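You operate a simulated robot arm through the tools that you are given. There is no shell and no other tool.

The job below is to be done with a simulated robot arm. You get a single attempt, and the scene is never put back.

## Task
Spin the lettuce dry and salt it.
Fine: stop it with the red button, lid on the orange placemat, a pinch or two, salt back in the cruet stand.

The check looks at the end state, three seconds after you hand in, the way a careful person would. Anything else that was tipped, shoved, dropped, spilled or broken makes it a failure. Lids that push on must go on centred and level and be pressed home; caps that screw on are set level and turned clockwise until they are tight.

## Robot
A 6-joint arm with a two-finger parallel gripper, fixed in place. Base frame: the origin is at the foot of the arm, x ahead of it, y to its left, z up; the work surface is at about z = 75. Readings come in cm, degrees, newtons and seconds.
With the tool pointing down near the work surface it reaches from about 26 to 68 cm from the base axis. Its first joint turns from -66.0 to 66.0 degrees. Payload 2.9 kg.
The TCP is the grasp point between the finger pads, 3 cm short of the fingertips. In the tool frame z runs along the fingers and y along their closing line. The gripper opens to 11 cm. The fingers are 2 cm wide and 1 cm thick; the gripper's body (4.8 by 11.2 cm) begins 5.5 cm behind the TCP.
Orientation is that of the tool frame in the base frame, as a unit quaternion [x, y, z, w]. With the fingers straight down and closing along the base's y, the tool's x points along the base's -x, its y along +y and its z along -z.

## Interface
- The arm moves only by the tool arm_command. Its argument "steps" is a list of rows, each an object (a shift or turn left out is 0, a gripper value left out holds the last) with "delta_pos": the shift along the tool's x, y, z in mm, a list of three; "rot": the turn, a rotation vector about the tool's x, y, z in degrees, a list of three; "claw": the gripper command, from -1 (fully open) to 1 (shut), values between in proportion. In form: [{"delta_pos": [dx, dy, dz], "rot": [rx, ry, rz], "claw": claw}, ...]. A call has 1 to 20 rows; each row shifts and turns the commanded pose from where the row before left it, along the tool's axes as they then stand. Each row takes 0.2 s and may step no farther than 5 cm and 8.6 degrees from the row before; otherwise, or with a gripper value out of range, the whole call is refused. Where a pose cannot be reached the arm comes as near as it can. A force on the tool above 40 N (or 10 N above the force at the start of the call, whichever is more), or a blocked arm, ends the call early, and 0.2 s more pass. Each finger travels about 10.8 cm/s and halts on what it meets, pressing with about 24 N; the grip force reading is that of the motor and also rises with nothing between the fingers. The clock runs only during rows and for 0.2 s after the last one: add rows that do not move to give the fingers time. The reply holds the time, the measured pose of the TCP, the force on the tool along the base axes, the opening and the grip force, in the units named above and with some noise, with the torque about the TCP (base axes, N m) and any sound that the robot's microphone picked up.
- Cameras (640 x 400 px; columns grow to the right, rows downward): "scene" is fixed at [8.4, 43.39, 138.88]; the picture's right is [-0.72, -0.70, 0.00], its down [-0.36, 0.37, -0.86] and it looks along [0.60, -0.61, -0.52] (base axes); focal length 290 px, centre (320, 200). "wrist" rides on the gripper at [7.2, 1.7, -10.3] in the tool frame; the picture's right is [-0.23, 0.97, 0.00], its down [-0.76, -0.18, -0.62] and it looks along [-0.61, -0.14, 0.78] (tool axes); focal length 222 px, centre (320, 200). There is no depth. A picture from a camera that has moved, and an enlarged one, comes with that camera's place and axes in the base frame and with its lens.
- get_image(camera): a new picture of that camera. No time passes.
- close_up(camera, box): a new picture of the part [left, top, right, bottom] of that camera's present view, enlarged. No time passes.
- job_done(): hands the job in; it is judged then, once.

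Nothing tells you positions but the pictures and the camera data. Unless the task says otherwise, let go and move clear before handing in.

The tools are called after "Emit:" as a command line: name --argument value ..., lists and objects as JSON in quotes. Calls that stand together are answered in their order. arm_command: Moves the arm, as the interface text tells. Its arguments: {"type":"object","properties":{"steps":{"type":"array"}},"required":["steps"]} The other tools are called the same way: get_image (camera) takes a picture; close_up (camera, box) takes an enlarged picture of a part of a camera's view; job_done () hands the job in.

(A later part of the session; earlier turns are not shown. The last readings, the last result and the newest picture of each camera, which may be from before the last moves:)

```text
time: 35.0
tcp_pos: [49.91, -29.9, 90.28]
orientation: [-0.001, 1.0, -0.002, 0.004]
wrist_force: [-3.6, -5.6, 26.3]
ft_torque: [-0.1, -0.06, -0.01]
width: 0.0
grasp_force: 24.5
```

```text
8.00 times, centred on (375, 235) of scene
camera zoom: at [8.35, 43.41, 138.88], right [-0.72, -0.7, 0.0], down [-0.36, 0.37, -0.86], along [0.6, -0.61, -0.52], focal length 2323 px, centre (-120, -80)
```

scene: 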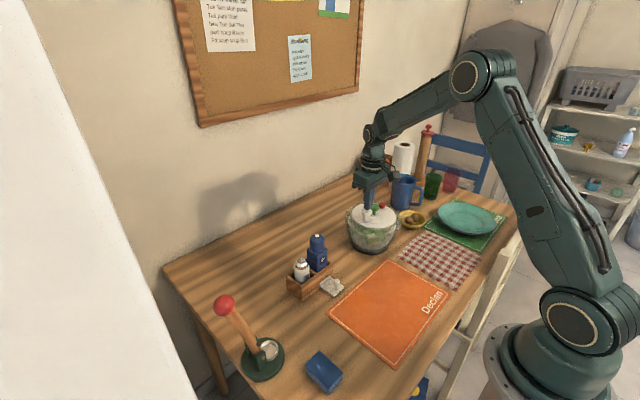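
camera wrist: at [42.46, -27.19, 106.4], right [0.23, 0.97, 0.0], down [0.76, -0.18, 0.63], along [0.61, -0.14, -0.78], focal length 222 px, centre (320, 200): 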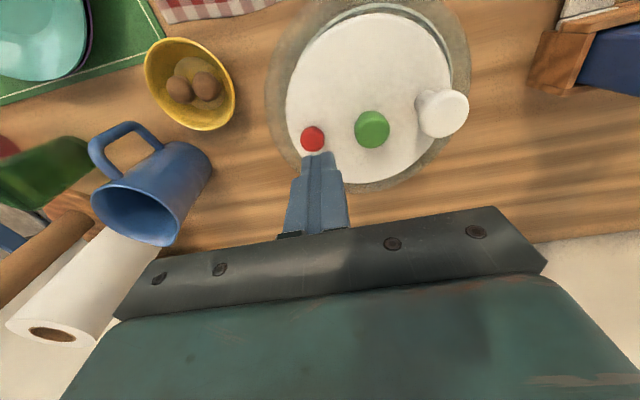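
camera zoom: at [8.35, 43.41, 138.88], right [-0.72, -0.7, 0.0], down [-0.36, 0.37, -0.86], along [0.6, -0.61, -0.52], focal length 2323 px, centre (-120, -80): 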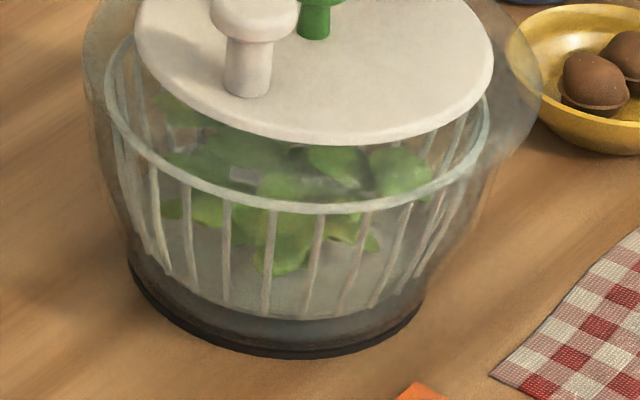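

The basket is still turning with the button held down. I'll release it and see whether the button stays in and how the basket responds.

Emit:
arm_command --steps '[{"delta_pos": [0, 0, -5]}, {"delta_pos": [0, 0, -10]}, {"delta_pos": [0, 0, -10]}, {"delta_pos": [0, 0, 0]}]'

Emit:
close_up --camera "scene" --box '[345, 190, 405, 260]'

Emit:
get_image --camera "wrist"

```text
time: 36.0
tcp_pos: [49.93, -29.91, 92.66]
orientation: [-0.001, 1.0, -0.001, 0.003]
wrist_force: [-0.9, -0.1, -0.6]
ft_torque: [-0.01, -0.03, -0.04]
width: 0.0
grasp_force: 23.6
```

```text
5.71 times, centred on (375, 225) of scene
camera zoom: at [8.4, 43.39, 138.88], right [-0.72, -0.7, 0.0], down [-0.36, 0.37, -0.86], along [0.6, -0.61, -0.52], focal length 1659 px, centre (6, 57)
```

zoom: 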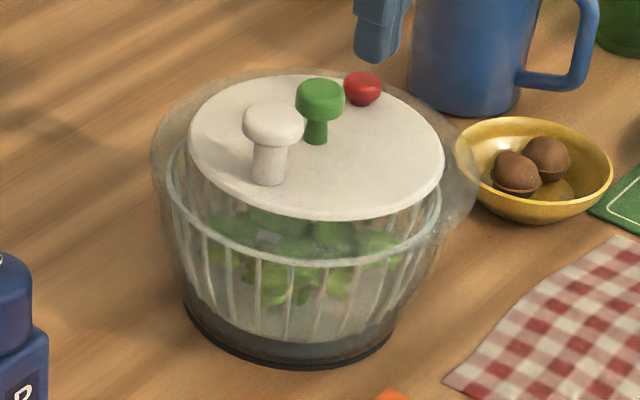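

```text
taken
camera wrist: at [42.5, -28.13, 102.99], right [0.23, 0.97, 0.0], down [0.76, -0.18, 0.63], along [0.61, -0.14, -0.78], focal length 222 px, centre (320, 200)
```

wrist: 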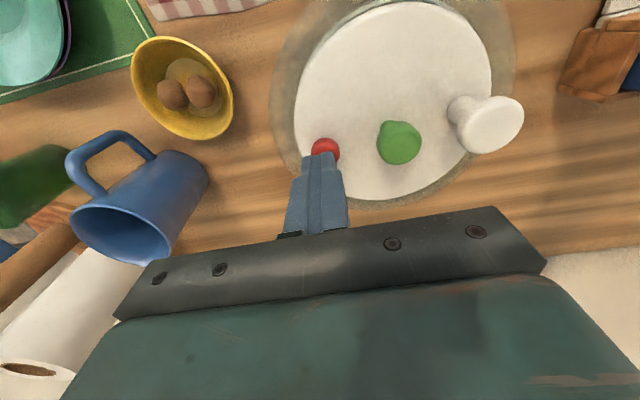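

The red button sprang back up. I'll check the basket's motion again.

Emit:
arm_command --steps '[{"delta_pos": [0, 0, 0]}]'

Emit:
close_up --camera "scene" --box '[345, 190, 405, 260]'

```text
time: 36.4
tcp_pos: [49.87, -29.84, 92.54]
orientation: [-0.001, 1.0, -0.002, 0.002]
wrist_force: [1.3, 0.0, 0.5]
ft_torque: [-0.02, -0.03, 0.02]
width: 0.02
grasp_force: 24.0
```

```text
5.71 times, centred on (375, 225) of scene
camera zoom: at [8.4, 43.39, 138.88], right [-0.72, -0.7, 0.0], down [-0.36, 0.37, -0.86], along [0.6, -0.61, -0.52], focal length 1659 px, centre (6, 57)
```

zoom: 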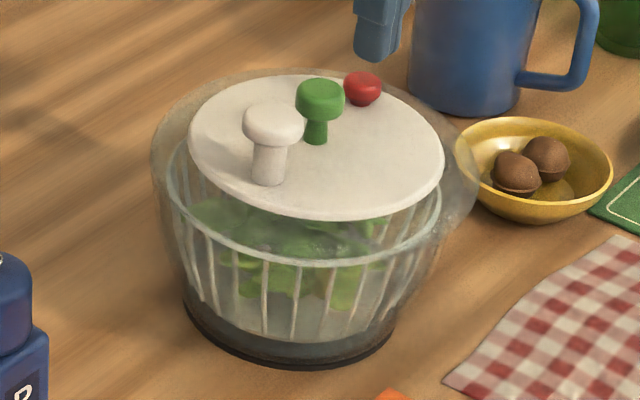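

The basket is still coasting. I'll press the red button again, re-centred and more firmly, listening for the click.

Emit:
arm_command --steps '[{"delta_pos": [0, 3, 10]}, {"delta_pos": [0, 0, 8]}, {"delta_pos": [0, 0, 6]}, {"delta_pos": [0, 0, 2]}, {"delta_pos": [0, 0, 2]}, {"delta_pos": [0, 0, 1]}, {"delta_pos": [0, 0, 1]}, {"delta_pos": [0, 0, 0]}]'

Emit:
close_up --camera "scene" --box '[345, 190, 405, 260]'

Emit:
get_image --camera "wrist"

```text
time: 37.7
tcp_pos: [50.05, -29.71, 90.4]
orientation: [0.001, 1.0, -0.004, 0.008]
wrist_force: [-0.6, -1.1, 16.2]
ft_torque: [0.02, -0.04, 0.05]
width: 0.01
grasp_force: 24.3
heard: click
stopped in row 6: the force on the tool passed its limit at 42 N (the readings are from after the stop); the commanded pose is now the measured one
```

```text
5.71 times, centred on (375, 225) of scene
camera zoom: at [8.37, 43.41, 138.88], right [-0.72, -0.7, 0.0], down [-0.36, 0.37, -0.86], along [0.6, -0.61, -0.52], focal length 1659 px, centre (6, 57)
```

zoom: 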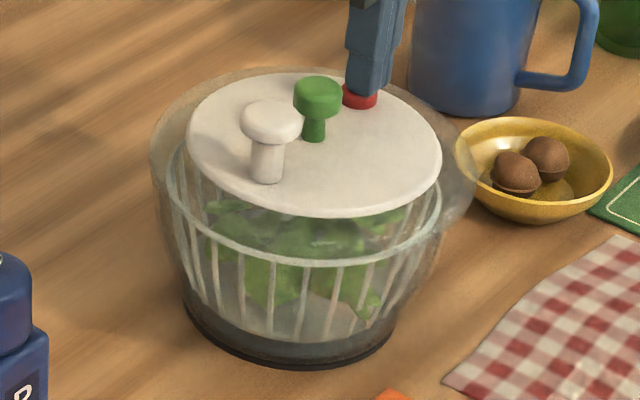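

```text
taken
camera wrist: at [42.58, -27.93, 100.63], right [0.23, 0.97, -0.01], down [0.75, -0.17, 0.64], along [0.62, -0.15, -0.77], focal length 222 px, centre (320, 200)
```

wrist: 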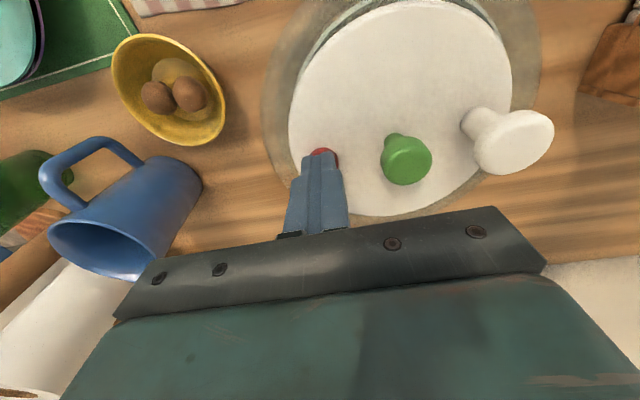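

I heard the click again, so the button is fully in. I'll hold it here and check the motion.

Emit:
arm_command --steps '[{"delta_pos": [0, 0, 0]}, {"delta_pos": [0, 0, 0]}, {"delta_pos": [0, 0, 0]}, {"delta_pos": [0, 0, 0]}, {"delta_pos": [0, 0, 0]}, {"delta_pos": [0, 0, 0]}, {"delta_pos": [0, 0, 0]}, {"delta_pos": [0, 0, 0]}, {"delta_pos": [0, 0, 0]}]'

Emit:
close_up --camera "scene" --box '[350, 210, 400, 260]'

```text
time: 39.7
tcp_pos: [50.08, -29.6, 90.25]
orientation: [0.001, 1.0, -0.004, 0.007]
wrist_force: [5.5, -5.6, 23.7]
ft_torque: [-0.14, -0.27, -0.05]
width: 0.0
grasp_force: 24.4
```

```text
8.00 times, centred on (375, 235) of scene
camera zoom: at [8.38, 43.4, 138.88], right [-0.72, -0.7, 0.0], down [-0.36, 0.37, -0.86], along [0.6, -0.61, -0.52], focal length 2323 px, centre (-120, -80)
```

zoom: 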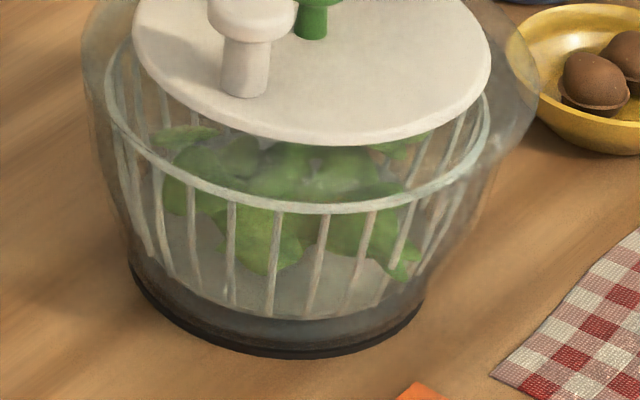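

Emit:
arm_command --steps '[{"delta_pos": [0, 0, 0]}]'

Emit:
close_up --camera "scene" --box '[350, 210, 400, 260]'

```text
time: 40.1
tcp_pos: [49.89, -29.71, 90.29]
orientation: [0.001, 1.0, -0.004, 0.007]
wrist_force: [6.0, -5.4, 23.1]
ft_torque: [-0.17, -0.27, -0.05]
width: 0.0
grasp_force: 24.0
```

```text
8.00 times, centred on (375, 235) of scene
camera zoom: at [8.38, 43.4, 138.88], right [-0.72, -0.7, 0.0], down [-0.36, 0.37, -0.86], along [0.6, -0.61, -0.52], focal length 2323 px, centre (-120, -80)
```

zoom: 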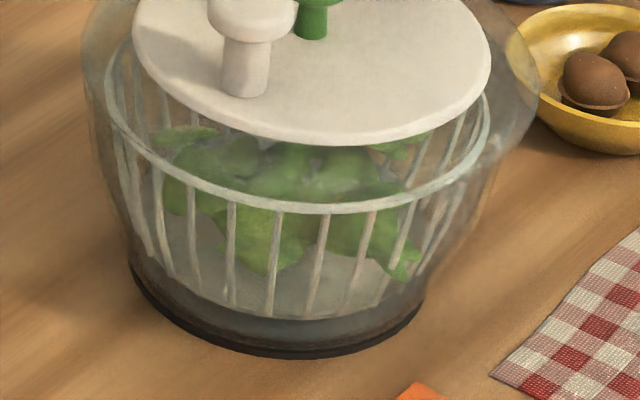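

Two pictures 0.4 s apart are identical, so the basket has stopped. I'll let go of the button, rise, and check that it stays still.

Emit:
arm_command --steps '[{"delta_pos": [0, 0, -8]}, {"delta_pos": [0, 0, -12]}, {"delta_pos": [0, 0, -25]}, {"delta_pos": [0, 0, -35]}, {"delta_pos": [0, 0, -35]}, {"delta_pos": [0, 0, 0]}]'

Emit:
close_up --camera "scene" --box '[350, 210, 400, 260]'

Emit:
get_image --camera "wrist"

```text
time: 41.5
tcp_pos: [49.72, -29.3, 101.53]
orientation: [0.0, 1.0, -0.003, 0.004]
wrist_force: [-0.5, -1.0, 0.1]
ft_torque: [0.01, -0.01, 0.0]
width: 0.0
grasp_force: 24.2
```

```text
8.00 times, centred on (375, 235) of scene
camera zoom: at [8.4, 43.39, 138.88], right [-0.72, -0.7, 0.0], down [-0.36, 0.37, -0.86], along [0.6, -0.61, -0.52], focal length 2323 px, centre (-120, -80)
```

zoom: 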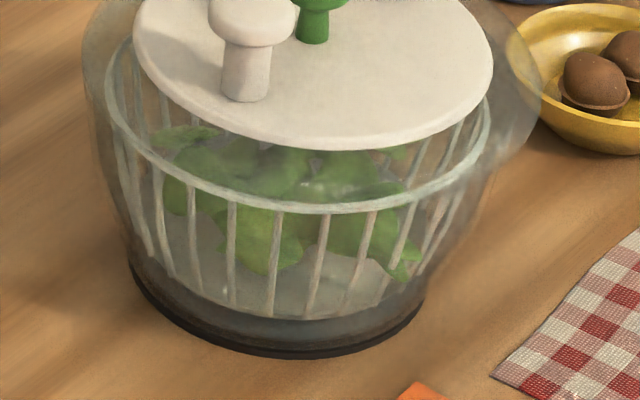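

```text
taken
camera wrist: at [42.36, -27.6, 111.85], right [0.23, 0.97, 0.0], down [0.76, -0.18, 0.63], along [0.61, -0.15, -0.78], focal length 222 px, centre (320, 200)
```

wrist: 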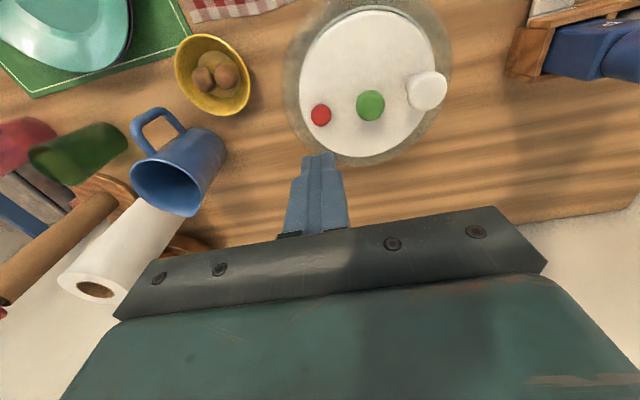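

The basket stays still. The green knob is at about (49.45, -24.4). I'll square up the tool, move over the knob and turn the gripper 90° so the fingers close front-to-back, clear of the white and red controls.

Emit:
arm_command --steps '[{"delta_pos": [1, 25, 0], "rot": [-0.34, 0.46, 0], "claw": -0.1}, {"delta_pos": [1, 24, 0]}, {"rot": [0, 0, 8.2]}, {"rot": [0, 0, 8.2]}, {"rot": [0, 0, 8.2]}, {"rot": [0, 0, 8.2]}, {"rot": [0, 0, 8.2]}, {"rot": [0, 0, 8.2]}, {"rot": [0, 0, 8.2]}, {"rot": [0, 0, 8.2]}, {"rot": [0, 0, 8.2]}, {"rot": [0, 0, 8.2]}, {"rot": [0, 0, 8.0]}, {"delta_pos": [0, 0, 0]}]'

Emit:
get_image --camera "wrist"

Emit:
get_image --camera "scene"

```text
time: 44.5
tcp_pos: [49.71, -24.7, 101.64]
orientation: [0.709, 0.706, 0.001, 0.0]
wrist_force: [0.0, -0.8, 0.3]
ft_torque: [-0.03, -0.02, -0.01]
width: 6.05
grasp_force: 0.1
```

```text
taken
camera wrist: at [51.31, -17.38, 111.99], right [0.97, -0.23, 0.0], down [-0.18, -0.76, 0.62], along [-0.14, -0.61, -0.78], focal length 222 px, centre (320, 200)
```

wrist: 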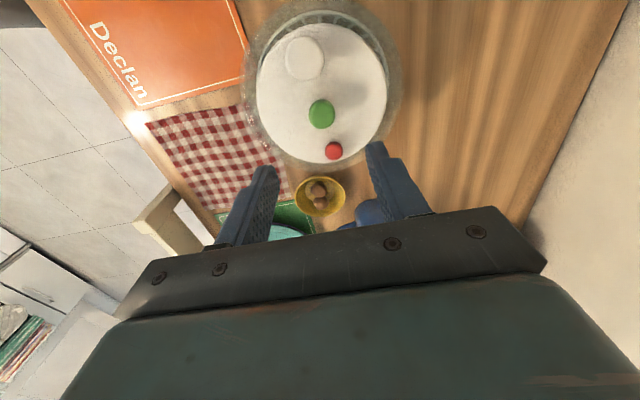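

```text
taken
```

scene: 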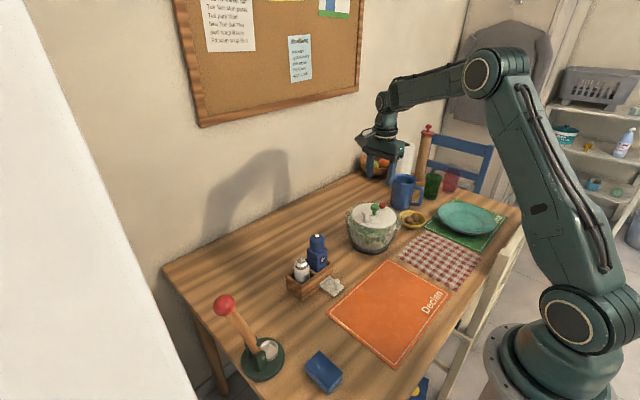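

The gripper is square and over the green knob. I'll adjust 3 mm in y, lower so the fingers straddle the knob, and check before closing.

Emit:
arm_command --steps '[{"delta_pos": [3.5, 0, 25]}, {"delta_pos": [0, 0, 30]}, {"delta_pos": [0, 0, 30]}, {"delta_pos": [0, 0, 15]}, {"delta_pos": [0, 0, 0]}]'

Emit:
get_image --camera "wrist"

Emit:
close_up --camera "scene" --box '[340, 180, 410, 260]'

```text
time: 45.7
tcp_pos: [49.54, -24.35, 91.67]
orientation: [0.708, 0.707, 0.0, 0.001]
wrist_force: [0.0, -0.7, 0.8]
ft_torque: [-0.01, 0.0, -0.02]
width: 6.03
grasp_force: 0.1
```

```text
taken
camera wrist: at [51.22, -17.07, 102.01], right [0.97, -0.23, 0.0], down [-0.18, -0.76, 0.62], along [-0.14, -0.61, -0.78], focal length 222 px, centre (320, 200)
```

wrist: 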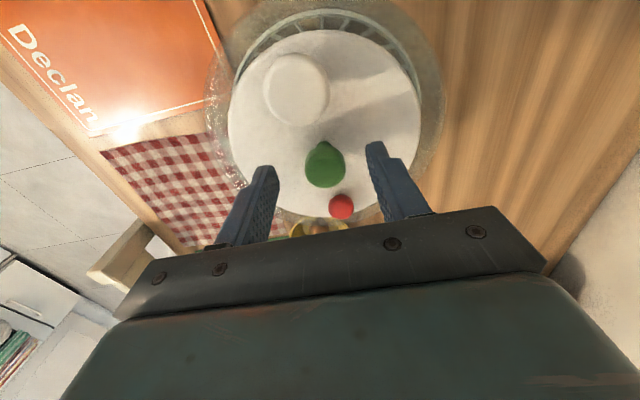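

```text
5.00 times, centred on (375, 220) of scene
camera zoom: at [8.4, 43.39, 138.88], right [-0.72, -0.7, 0.0], down [-0.36, 0.37, -0.86], along [0.6, -0.61, -0.52], focal length 1452 px, centre (45, 100)
```

zoom: 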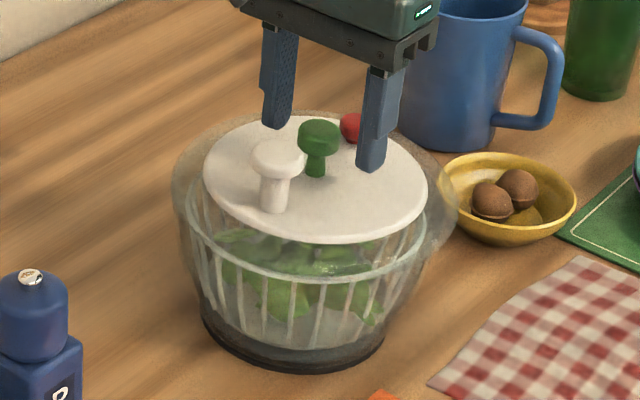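

Knob is centred between the fingers. I'll lower 14 mm and close on it.

Emit:
arm_command --steps '[{"delta_pos": [0, 1, 7]}, {"delta_pos": [0, 0, 7]}, {"delta_pos": [0, 0, 0], "claw": 0.3}, {"delta_pos": [0, 0, 0], "claw": 1}, {"delta_pos": [0, 0, 0]}, {"delta_pos": [0, 0, 0]}]'

Emit:
get_image --camera "wrist"

Emit:
close_up --camera "scene" --box '[340, 180, 410, 260]'

```text
time: 47.1
tcp_pos: [49.71, -24.3, 90.21]
orientation: [0.707, 0.707, 0.0, 0.0]
wrist_force: [1.1, 0.6, -0.1]
ft_torque: [-0.01, 0.02, -0.06]
width: 2.59
grasp_force: 24.0
```

```text
taken
camera wrist: at [51.28, -17.1, 100.58], right [0.97, -0.23, 0.0], down [-0.18, -0.76, 0.62], along [-0.14, -0.61, -0.78], focal length 222 px, centre (320, 200)
```

wrist: 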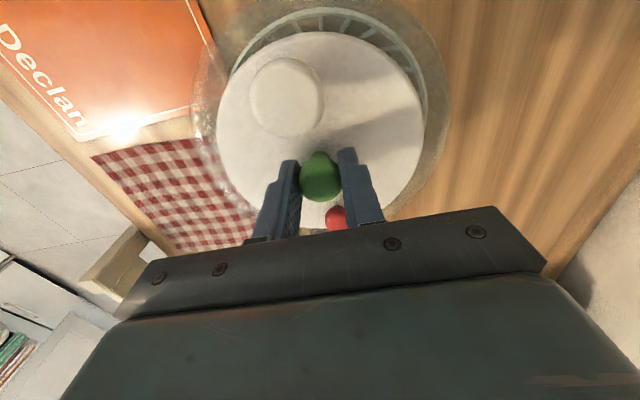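

```text
5.00 times, centred on (375, 220) of scene
camera zoom: at [8.4, 43.39, 138.88], right [-0.72, -0.7, 0.0], down [-0.36, 0.37, -0.86], along [0.6, -0.61, -0.52], focal length 1452 px, centre (45, 100)
```

zoom: 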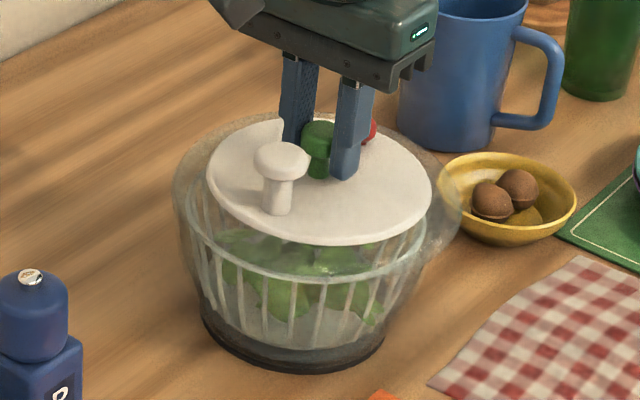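

I have the green knob, 2.6 cm wide. I'll lift slowly and make sure only the lid comes up.

Emit:
arm_command --steps '[{"delta_pos": [0, 0, -4]}, {"delta_pos": [0, 0, -4]}, {"delta_pos": [0, 0, -6]}, {"delta_pos": [0, 0, -8]}, {"delta_pos": [0, 0, -8]}, {"delta_pos": [0, 0, 0]}]'

Emit:
close_up --camera "scene" --box '[330, 170, 420, 260]'

Emit:
get_image --camera "wrist"

```text
time: 48.5
tcp_pos: [49.7, -24.31, 93.05]
orientation: [0.708, 0.706, 0.001, 0.001]
wrist_force: [0.0, 0.2, -1.9]
ft_torque: [0.03, -0.04, 0.01]
width: 2.55
grasp_force: 24.2
```

```text
4.44 times, centred on (375, 215) of scene
camera zoom: at [8.41, 43.39, 138.88], right [-0.72, -0.7, 0.0], down [-0.36, 0.37, -0.86], along [0.6, -0.61, -0.52], focal length 1291 px, centre (76, 133)
```

zoom: 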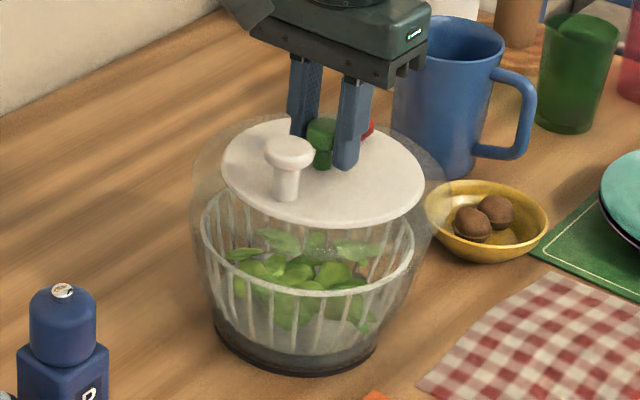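

```text
taken
camera wrist: at [51.28, -17.06, 103.44], right [0.97, -0.23, 0.0], down [-0.18, -0.76, 0.62], along [-0.14, -0.61, -0.78], focal length 222 px, centre (320, 200)
```

wrist: 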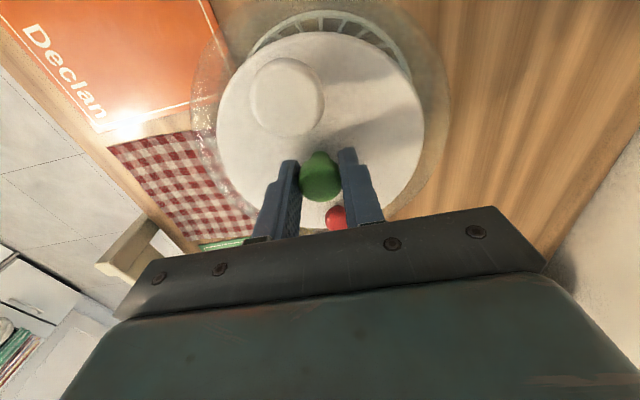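

The lid is coming up at about 2 N. I'll look closely at whether the outer clear bowl stays down before lifting further.

Emit:
close_up --camera "scene" --box '[340, 185, 410, 260]'

Emit:
close_up --camera "wrist" --box '[180, 0, 470, 220]'

```text
5.33 times, centred on (375, 222) of scene
camera zoom: at [8.41, 43.39, 138.88], right [-0.72, -0.7, 0.0], down [-0.36, 0.37, -0.86], along [0.6, -0.61, -0.52], focal length 1549 px, centre (27, 80)
```

zoom: 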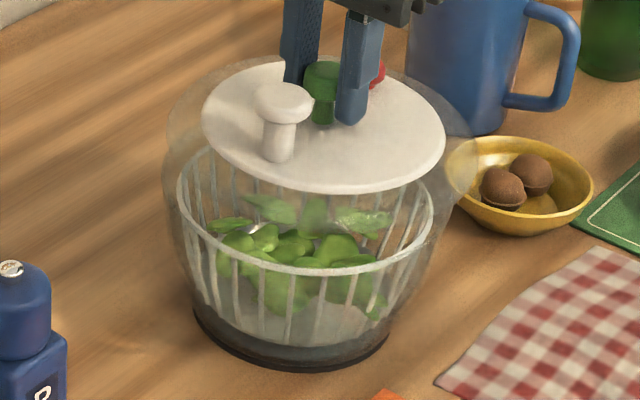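

```text
1.82 times, centred on (325, 110) of wrist
camera zoom: at [51.28, -17.06, 103.44], right [0.97, -0.23, 0.0], down [-0.18, -0.76, 0.62], along [-0.14, -0.61, -0.78], focal length 404 px, centre (311, 364)
```

zoom: 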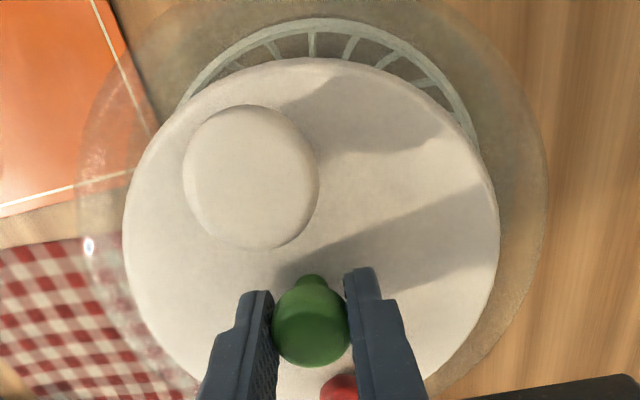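

The clear brim is part of the lid, about 9 cm in radius, and the basket and bowl stay down. The placemat spans about x 21–41.5, y -21–6.5, so I'll raise the lid further and check that it hangs level.

Emit:
arm_command --steps '[{"delta_pos": [0, 0, -15]}, {"delta_pos": [0, 0, -20]}, {"delta_pos": [0, 0, -20]}, {"delta_pos": [0, 0, -15]}, {"delta_pos": [0, 0, 0]}]'

Emit:
close_up --camera "scene" --box '[320, 150, 440, 260]'

Emit:
get_image --camera "wrist"

```text
time: 49.7
tcp_pos: [49.76, -24.26, 100.28]
orientation: [0.708, 0.706, 0.001, 0.001]
wrist_force: [0.2, -0.1, -2.1]
ft_torque: [0.03, 0.01, 0.01]
width: 2.6
grasp_force: 24.1
```

```text
3.64 times, centred on (380, 205) of scene
camera zoom: at [8.41, 43.39, 138.88], right [-0.72, -0.7, 0.0], down [-0.36, 0.37, -0.86], along [0.6, -0.61, -0.52], focal length 1056 px, centre (102, 182)
```

zoom: 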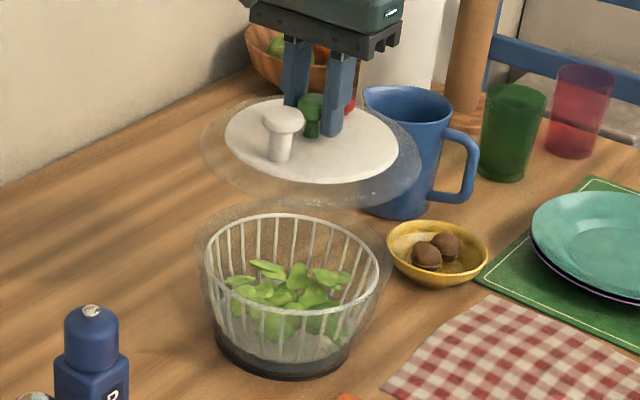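

```text
taken
camera wrist: at [51.37, -17.02, 110.7], right [0.97, -0.23, 0.0], down [-0.18, -0.76, 0.62], along [-0.14, -0.61, -0.78], focal length 222 px, centre (320, 200)
```

wrist: 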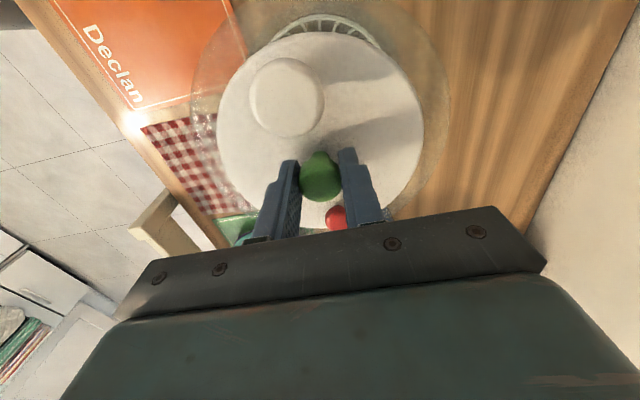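

The lid hangs level and is clear of the bowl, with the lettuce visible in the basket. I'll carry it over to the placemat centre, about (31.3, -7).

Emit:
arm_command --steps '[{"delta_pos": [15, -15, -5]}, {"delta_pos": [22, -23, 0]}, {"delta_pos": [22, -24, 0]}, {"delta_pos": [22, -24, 0]}, {"delta_pos": [22, -24, 0]}, {"delta_pos": [22, -24, 0]}, {"delta_pos": [20, -22, 0]}, {"delta_pos": [15, -16, 0]}, {"delta_pos": [12, -12, 0]}, {"delta_pos": [0, 0, 0]}]'

Emit:
get_image --camera "scene"

Emit:
get_image --camera "wrist"

```text
time: 51.9
tcp_pos: [31.31, -7.08, 100.76]
orientation: [0.708, 0.707, 0.001, 0.001]
wrist_force: [-0.4, 0.2, -2.4]
ft_torque: [0.0, 0.02, 0.0]
width: 2.6
grasp_force: 24.1
```

```text
taken
```

scene: 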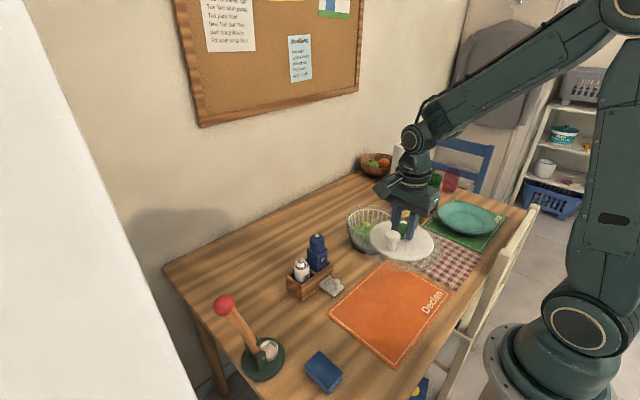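

```text
taken
camera wrist: at [33.03, 0.27, 111.22], right [0.97, -0.23, 0.0], down [-0.18, -0.76, 0.62], along [-0.14, -0.61, -0.78], focal length 222 px, centre (320, 200)
```

wrist: 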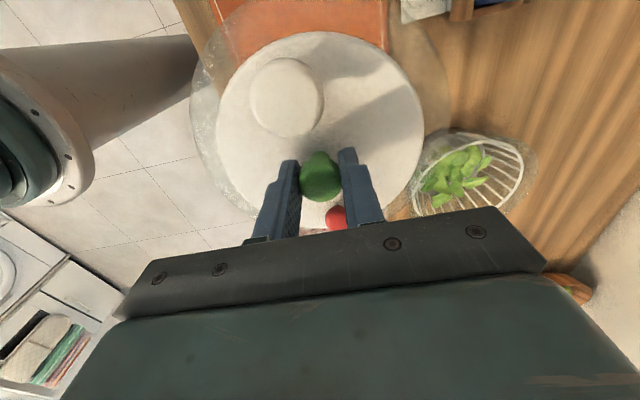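

The lid is over the placemat centre, and its 9 cm radius fits inside the edges. I'll lower it and slow down near the surface.

Emit:
arm_command --steps '[{"delta_pos": [-3, -1, 25]}, {"delta_pos": [0, 0, 30]}, {"delta_pos": [0, 0, 30]}, {"delta_pos": [0, 0, 30]}, {"delta_pos": [0, 0, 25]}, {"delta_pos": [0, 0, 15]}, {"delta_pos": [0, 0, 8]}, {"delta_pos": [0, 0, 0]}]'

Emit:
close_up --camera "scene" --box '[300, 210, 480, 350]'

Emit:
get_image --camera "wrist"

```text
time: 53.7
tcp_pos: [31.31, -7.47, 84.05]
orientation: [0.708, 0.706, 0.001, 0.001]
wrist_force: [-0.8, 0.4, -1.6]
ft_torque: [0.04, 0.01, -0.02]
width: 2.6
grasp_force: 24.3
```

```text
2.86 times, centred on (390, 280) of scene
camera zoom: at [8.4, 43.39, 138.88], right [-0.72, -0.7, 0.0], down [-0.36, 0.37, -0.86], along [0.6, -0.61, -0.52], focal length 830 px, centre (120, -29)
```

zoom: 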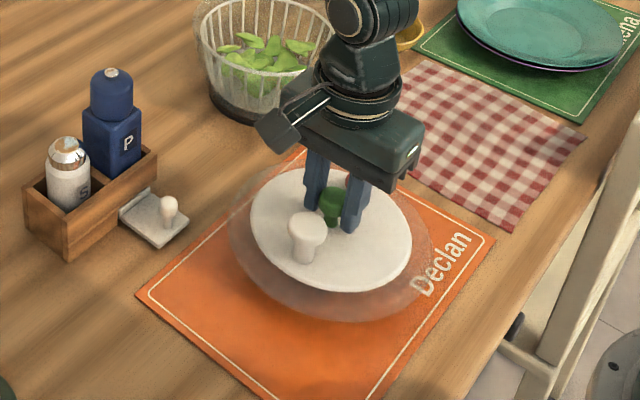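

```text
taken
camera wrist: at [32.87, -0.26, 94.53], right [0.97, -0.23, 0.0], down [-0.18, -0.76, 0.62], along [-0.14, -0.61, -0.78], focal length 222 px, centre (320, 200)
```

wrist: 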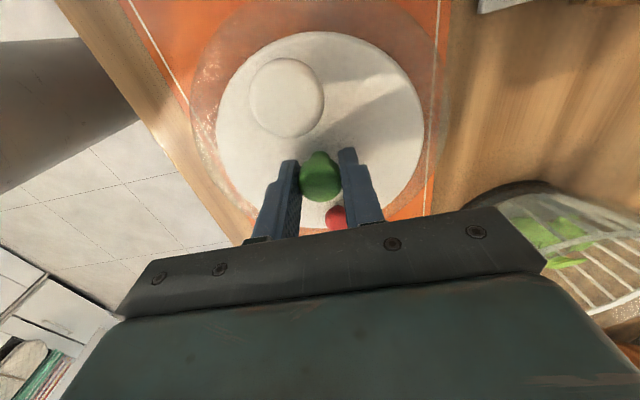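

The lid is a few cm above the mat and well inside its border. I'll go down in small steps until it touches.

Emit:
arm_command --steps '[{"delta_pos": [0, 0, 8]}, {"delta_pos": [0, 0, 6]}, {"delta_pos": [0, 0, 5]}, {"delta_pos": [0, 0, 4]}, {"delta_pos": [0, 0, 0]}]'

Emit:
close_up --camera "scene" --box '[330, 220, 470, 340]'

```text
time: 54.9
tcp_pos: [31.33, -7.45, 81.92]
orientation: [0.708, 0.707, 0.001, 0.001]
wrist_force: [0.9, 0.0, -1.1]
ft_torque: [0.03, 0.0, 0.02]
width: 2.58
grasp_force: 24.1
```

```text
3.33 times, centred on (400, 280) of scene
camera zoom: at [8.4, 43.39, 138.88], right [-0.72, -0.7, 0.0], down [-0.36, 0.37, -0.86], along [0.6, -0.61, -0.52], focal length 968 px, centre (53, -67)
```

zoom: 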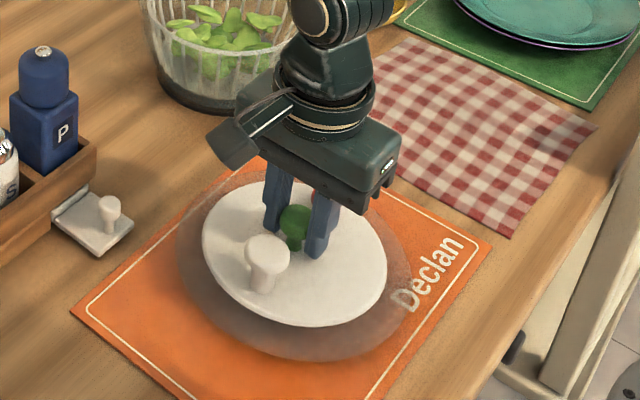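

Emit:
arm_command --steps '[{"delta_pos": [0, 0, 4]}, {"delta_pos": [0, 0, 4]}, {"delta_pos": [0, 0, 0]}]'

Emit:
close_up --camera "scene" --box '[330, 220, 470, 340]'

```text
time: 55.7
tcp_pos: [31.25, -7.52, 81.16]
orientation: [0.708, 0.707, 0.001, 0.001]
wrist_force: [-0.1, -0.4, -1.8]
ft_torque: [-0.01, 0.0, -0.01]
width: 2.58
grasp_force: 23.5
```

```text
3.33 times, centred on (400, 280) of scene
camera zoom: at [8.4, 43.39, 138.88], right [-0.72, -0.7, 0.0], down [-0.36, 0.37, -0.86], along [0.6, -0.61, -0.52], focal length 968 px, centre (53, -67)
```

zoom: 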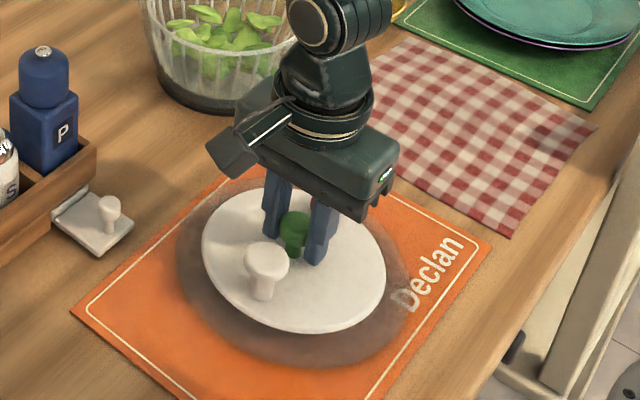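

Emit:
arm_command --steps '[{"delta_pos": [0, 0, 3]}, {"delta_pos": [0, 0, 3]}, {"delta_pos": [0, 0, 0]}]'

Emit:
arm_command --steps '[{"delta_pos": [0, 0, 2]}, {"delta_pos": [0, 0, 0]}]'

Emit:
close_up --camera "scene" --box '[330, 220, 470, 340]'

```text
time: 56.5
tcp_pos: [31.19, -7.32, 80.61]
orientation: [0.707, 0.707, 0.0, 0.001]
wrist_force: [-4.3, -2.4, 21.5]
ft_torque: [0.02, 0.13, -0.07]
width: 2.58
grasp_force: 23.5
```

```text
time: 57.1
tcp_pos: [31.32, -7.42, 80.42]
orientation: [0.707, 0.707, 0.0, 0.002]
wrist_force: [-1.7, -2.8, 29.0]
ft_torque: [-0.11, 0.04, -0.02]
width: 2.59
grasp_force: 24.2
```

```text
3.33 times, centred on (400, 280) of scene
camera zoom: at [8.37, 43.4, 138.88], right [-0.72, -0.7, 0.0], down [-0.36, 0.37, -0.86], along [0.6, -0.61, -0.52], focal length 968 px, centre (53, -67)
```

zoom: 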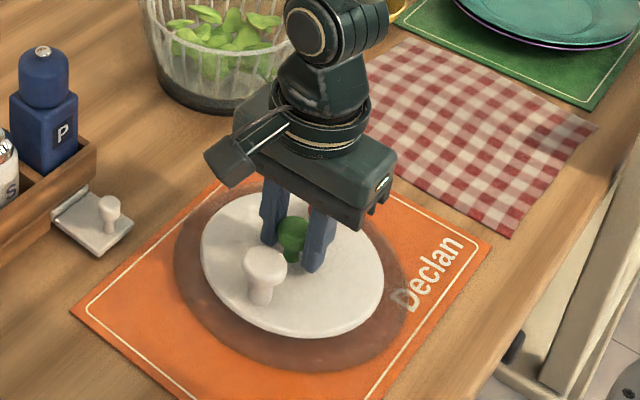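

The lid is down on the mat with contact force showing. I'll ease the pressure, open the fingers, and rise straight up.

Emit:
arm_command --steps '[{"delta_pos": [0, 0, -2]}, {"delta_pos": [0, 0, -1]}, {"delta_pos": [0, 0, 0], "claw": 0.2}, {"delta_pos": [0, 0, 0], "claw": -0.1}, {"delta_pos": [0, 0, 0]}, {"delta_pos": [0, 0, -10]}, {"delta_pos": [0, 0, -25]}, {"delta_pos": [0, 0, -40]}, {"delta_pos": [0, 0, -45]}, {"delta_pos": [0, 0, -45]}, {"delta_pos": [0, 0, 0]}]'

Emit:
get_image --camera "scene"

Emit:
close_up --camera "scene" --box '[280, 220, 470, 360]'

Emit:
get_image --camera "wrist"

```text
time: 59.5
tcp_pos: [31.49, -7.48, 97.45]
orientation: [0.708, 0.706, 0.001, 0.001]
wrist_force: [0.0, -0.3, 0.3]
ft_torque: [-0.03, 0.01, 0.0]
width: 6.08
grasp_force: 0.0
```

```text
taken
```

scene: 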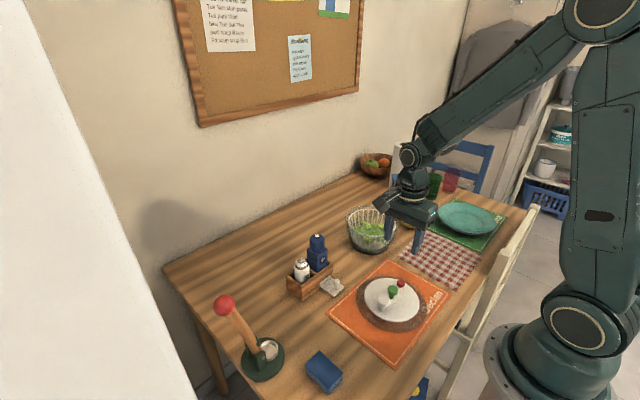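

```text
2.86 times, centred on (375, 290) of scene
camera zoom: at [8.4, 43.39, 138.88], right [-0.72, -0.7, 0.0], down [-0.36, 0.37, -0.86], along [0.6, -0.61, -0.52], focal length 830 px, centre (163, -57)
```

zoom: 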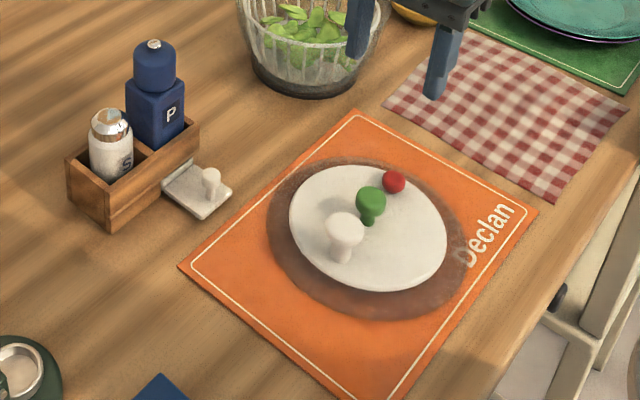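

```text
taken
camera wrist: at [33.05, -0.28, 107.68], right [0.97, -0.23, 0.0], down [-0.18, -0.76, 0.62], along [-0.14, -0.61, -0.78], focal length 222 px, centre (320, 200)
```

wrist: 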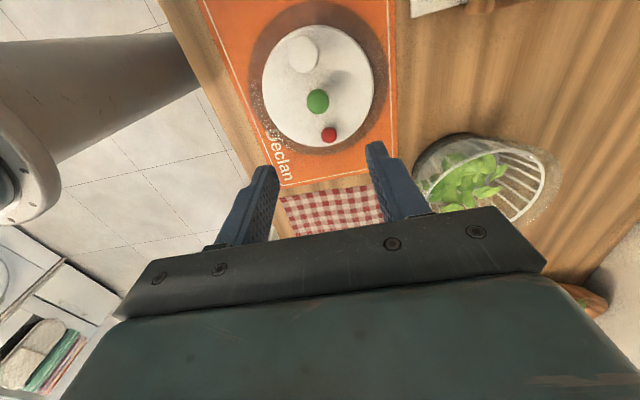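

The lid sits flat inside the mat's border. Next is the salt: I'll move above the cruet stand and look straight at the shaker's cap.

Emit:
arm_command --steps '[{"delta_pos": [0, 0, -40]}, {"delta_pos": [10, 20, -40]}, {"delta_pos": [20, 30, -20]}, {"delta_pos": [20, 30, -20]}, {"delta_pos": [20, 30, 0]}, {"delta_pos": [20, 30, 0]}, {"delta_pos": [20, 30, 0]}, {"delta_pos": [20, 25, 0]}, {"delta_pos": [5, 5, 0]}, {"delta_pos": [0, 0, 0]}]'

Emit:
get_image --camera "wrist"

Emit:
close_up --camera "wrist" --box '[240, 70, 400, 200]'

```text
time: 61.7
tcp_pos: [51.32, 6.0, 109.42]
orientation: [0.708, 0.706, 0.0, 0.0]
wrist_force: [-0.4, -0.1, 0.3]
ft_torque: [0.05, -0.02, 0.01]
width: 6.05
grasp_force: 0.1
```

```text
taken
camera wrist: at [53.05, 13.24, 119.84], right [0.97, -0.23, 0.0], down [-0.18, -0.76, 0.62], along [-0.14, -0.61, -0.78], focal length 222 px, centre (320, 200)
```

wrist: 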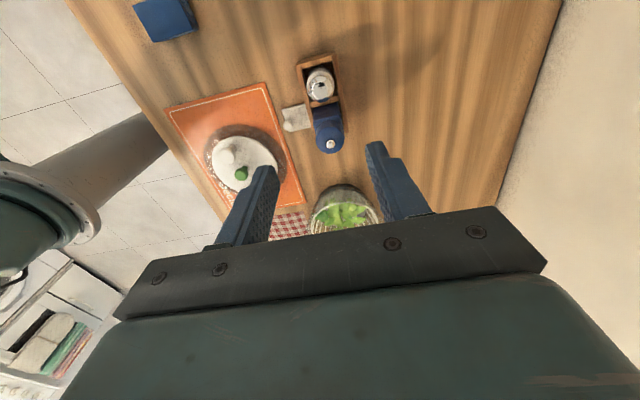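

```text
3.08 times, centred on (320, 135) of wrist
camera zoom: at [53.05, 13.24, 119.84], right [0.97, -0.23, 0.0], down [-0.18, -0.76, 0.62], along [-0.14, -0.61, -0.78], focal length 684 px, centre (320, 400)
```

zoom: 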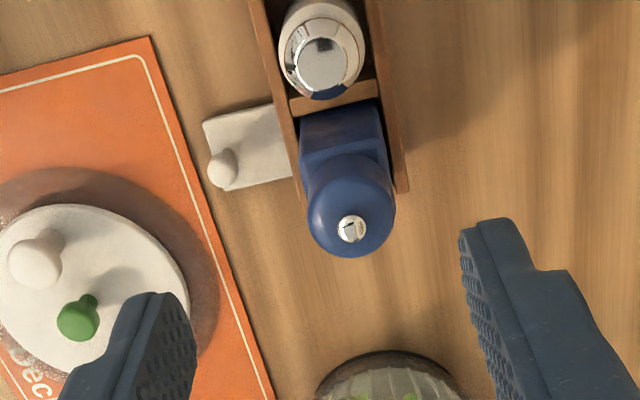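

The salt cap is at about (51.4, 6.1), top near z = 85.5, and the stand's rails reach about z = 80. I'll go partway down for a closer look at the cap and to check alignment.

Emit:
arm_command --steps '[{"delta_pos": [1, 1, 30], "claw": -0.2}, {"delta_pos": [0, 0, 30]}, {"delta_pos": [0, 0, 30]}, {"delta_pos": [0, 0, 20]}, {"delta_pos": [0, 0, 0]}]'

Emit:
get_image --camera "wrist"

Emit:
close_up --camera "wrist" --box '[250, 60, 410, 200]'

Emit:
close_up --camera "scene" --box '[270, 210, 360, 310]'

```text
time: 62.9
tcp_pos: [51.51, 6.04, 98.31]
orientation: [0.708, 0.706, 0.0, 0.001]
wrist_force: [-0.1, -0.3, 0.7]
ft_torque: [-0.02, 0.03, 0.01]
width: 6.6
grasp_force: 0.0
```

```text
taken
camera wrist: at [53.19, 13.36, 108.68], right [0.97, -0.23, 0.0], down [-0.18, -0.76, 0.62], along [-0.14, -0.61, -0.78], focal length 222 px, centre (320, 200)
```

wrist: 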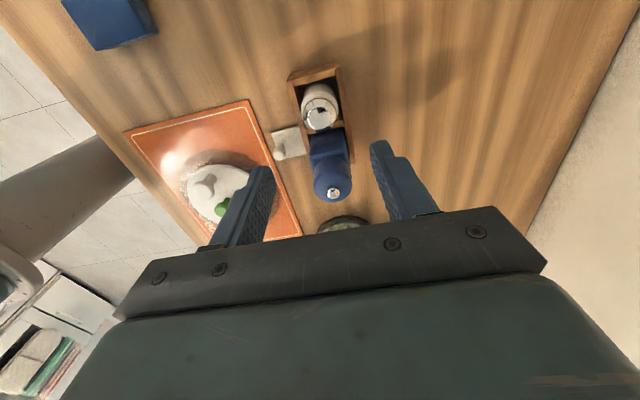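

```text
2.86 times, centred on (330, 130) of wrist
camera zoom: at [53.19, 13.36, 108.68], right [0.97, -0.23, 0.0], down [-0.18, -0.76, 0.62], along [-0.14, -0.61, -0.78], focal length 635 px, centre (291, 400)
```

zoom: 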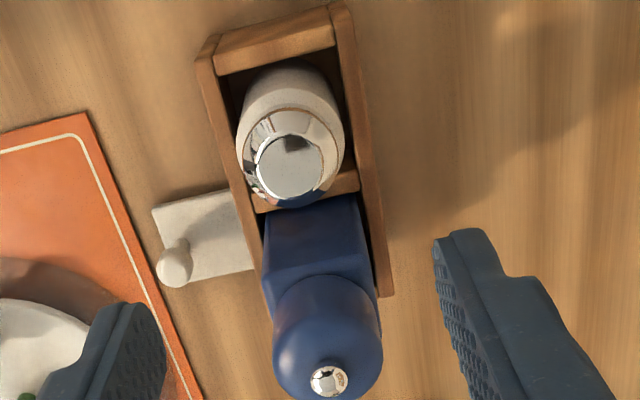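

```text
4.00 times, centred on (315, 260) of scene
camera zoom: at [8.4, 43.39, 138.88], right [-0.72, -0.7, 0.0], down [-0.36, 0.37, -0.86], along [0.6, -0.61, -0.52], focal length 1162 px, centre (340, -40)
```

zoom: 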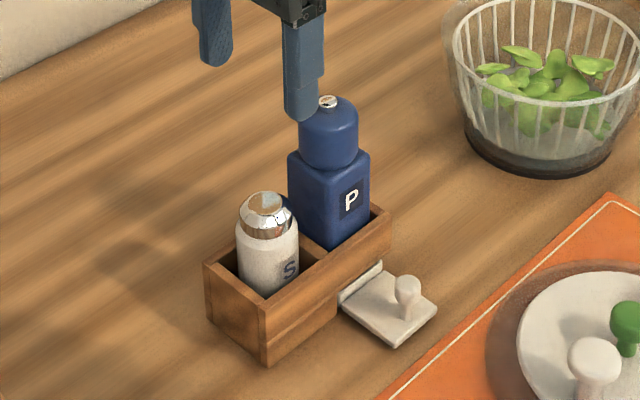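

The shaker is about 4 cm wide at (51.4, 6.1) with its top near z = 86. I'll go down with the fingers on either side, staying above the rails and clear of the pepper.

Emit:
arm_command --steps '[{"delta_pos": [1, -1, 30]}, {"delta_pos": [0, 0, 30]}, {"delta_pos": [0, 0, 25]}, {"delta_pos": [0, 0, 0]}]'

Emit:
close_up --camera "wrist" --box '[220, 80, 420, 220]'

Emit:
close_up --camera "scene" --box '[270, 210, 360, 310]'

```text
time: 63.9
tcp_pos: [51.38, 6.37, 89.71]
orientation: [0.708, 0.706, 0.0, 0.0]
wrist_force: [0.3, 0.2, -0.3]
ft_torque: [0.01, -0.04, -0.02]
width: 6.59
grasp_force: 0.1
```

```text
2.86 times, centred on (320, 150) of wrist
camera zoom: at [53.07, 13.59, 100.14], right [0.97, -0.23, 0.0], down [-0.18, -0.76, 0.62], along [-0.14, -0.61, -0.78], focal length 635 px, centre (320, 343)
```

zoom: 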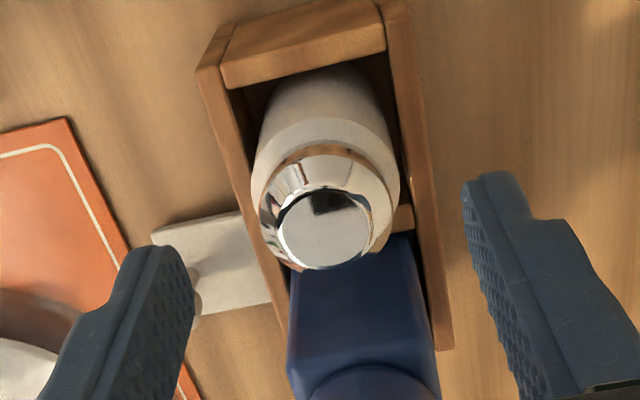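

```text
4.00 times, centred on (315, 260) of scene
camera zoom: at [8.4, 43.39, 138.88], right [-0.72, -0.7, 0.0], down [-0.36, 0.37, -0.86], along [0.6, -0.61, -0.52], focal length 1162 px, centre (340, -40)
```

zoom: 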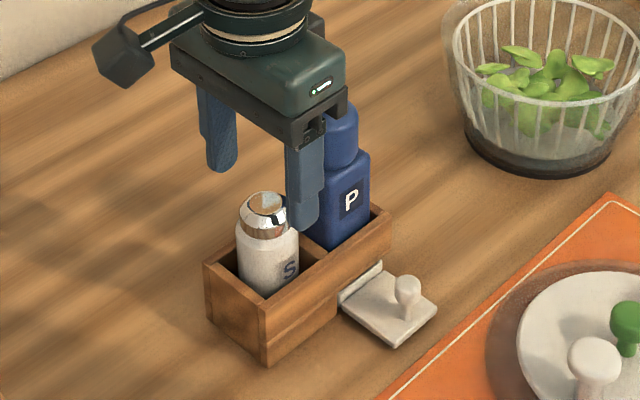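

The cap is centred within a few mm. I'll adjust y by 3 mm and go down to the grip height.

Emit:
arm_command --steps '[{"delta_pos": [-3, 0, 20]}, {"delta_pos": [0, 0, 20]}, {"delta_pos": [0, 0, 14]}, {"delta_pos": [0, 0, 9]}, {"delta_pos": [0, 0, 0]}]'

Emit:
close_up --camera "wrist" --box '[220, 100, 420, 240]'

Emit:
close_up --camera "scene" --box '[270, 210, 360, 310]'

```text
time: 64.9
tcp_pos: [51.7, 5.99, 84.23]
orientation: [0.708, 0.706, 0.006, 0.006]
wrist_force: [-1.0, 1.2, 9.1]
ft_torque: [-0.51, -0.1, -0.13]
width: 6.61
grasp_force: 0.1
stopped in row 4: the force on the tool passed its limit at 50 N (the readings are from after the stop); the commanded pose is now the measured one
```

```text
2.86 times, centred on (320, 170) of wrist
camera zoom: at [53.26, 13.22, 94.68], right [0.97, -0.23, 0.02], down [-0.19, -0.76, 0.62], along [-0.13, -0.61, -0.78], focal length 635 px, centre (320, 286)
```

zoom: 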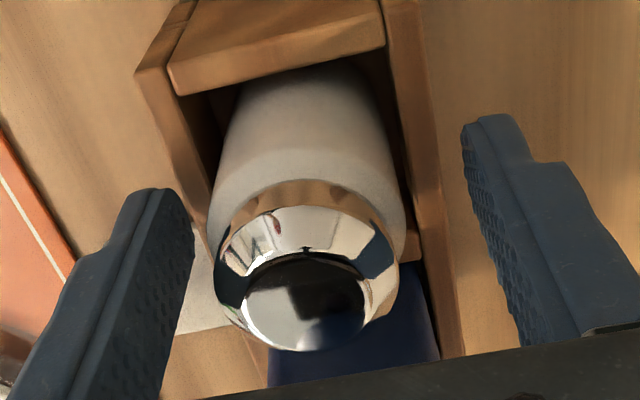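

```text
4.00 times, centred on (315, 260) of scene
camera zoom: at [8.38, 43.4, 138.88], right [-0.72, -0.7, 0.0], down [-0.36, 0.37, -0.86], along [0.6, -0.61, -0.52], focal length 1162 px, centre (340, -40)
```

zoom: 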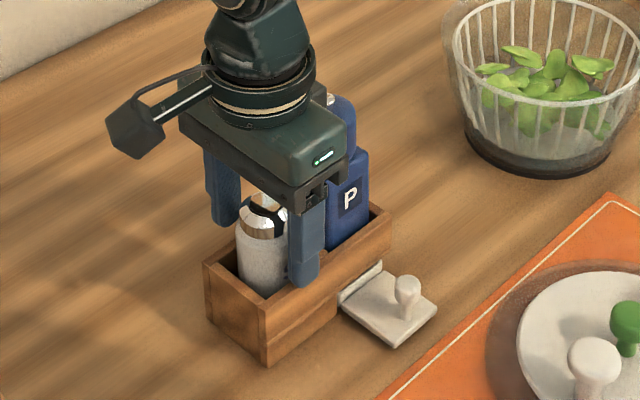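

A finger touched the front rail at about z = 81, which is higher than I had estimated; the stand doesn't seem to have moved. I'll rise 6 mm, square up the tool, re-centre and check again.

Emit:
arm_command --steps '[{"delta_pos": [0, 0, -7]}, {"delta_pos": [0, -3, 0], "rot": [0.97, 0, 0]}, {"delta_pos": [0, 0, 0]}, {"delta_pos": [0, 0, 0]}]'

Emit:
close_up --camera "wrist" --box '[220, 100, 420, 240]'

Emit:
close_up --camera "scene" --box '[270, 210, 360, 310]'

```text
time: 65.9
tcp_pos: [51.5, 6.12, 84.94]
orientation: [0.708, 0.706, -0.001, -0.002]
wrist_force: [0.2, 0.4, -0.4]
ft_torque: [-0.02, 0.01, -0.01]
width: 6.61
grasp_force: 0.0
```

```text
2.86 times, centred on (320, 170) of wrist
camera zoom: at [53.19, 13.27, 95.35], right [0.97, -0.23, 0.0], down [-0.18, -0.76, 0.62], along [-0.15, -0.61, -0.78], focal length 635 px, centre (320, 286)
```

zoom: 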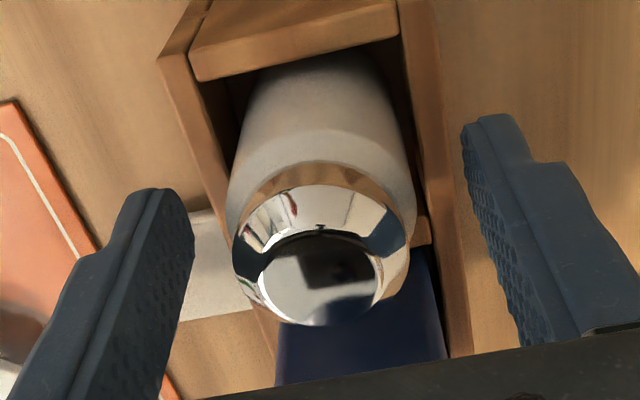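

```text
4.00 times, centred on (315, 260) of scene
camera zoom: at [8.4, 43.39, 138.88], right [-0.72, -0.7, 0.0], down [-0.36, 0.37, -0.86], along [0.6, -0.61, -0.52], focal length 1162 px, centre (340, -40)
```

zoom: 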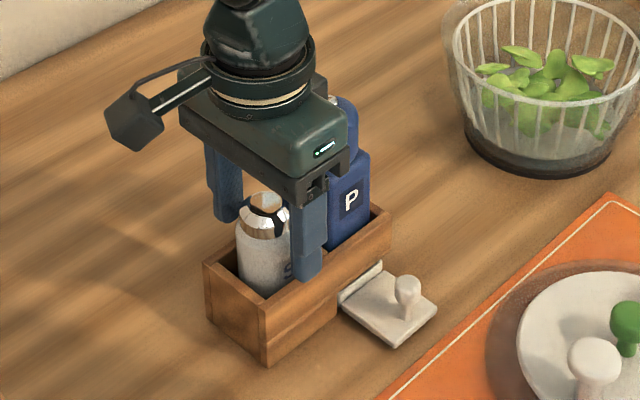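

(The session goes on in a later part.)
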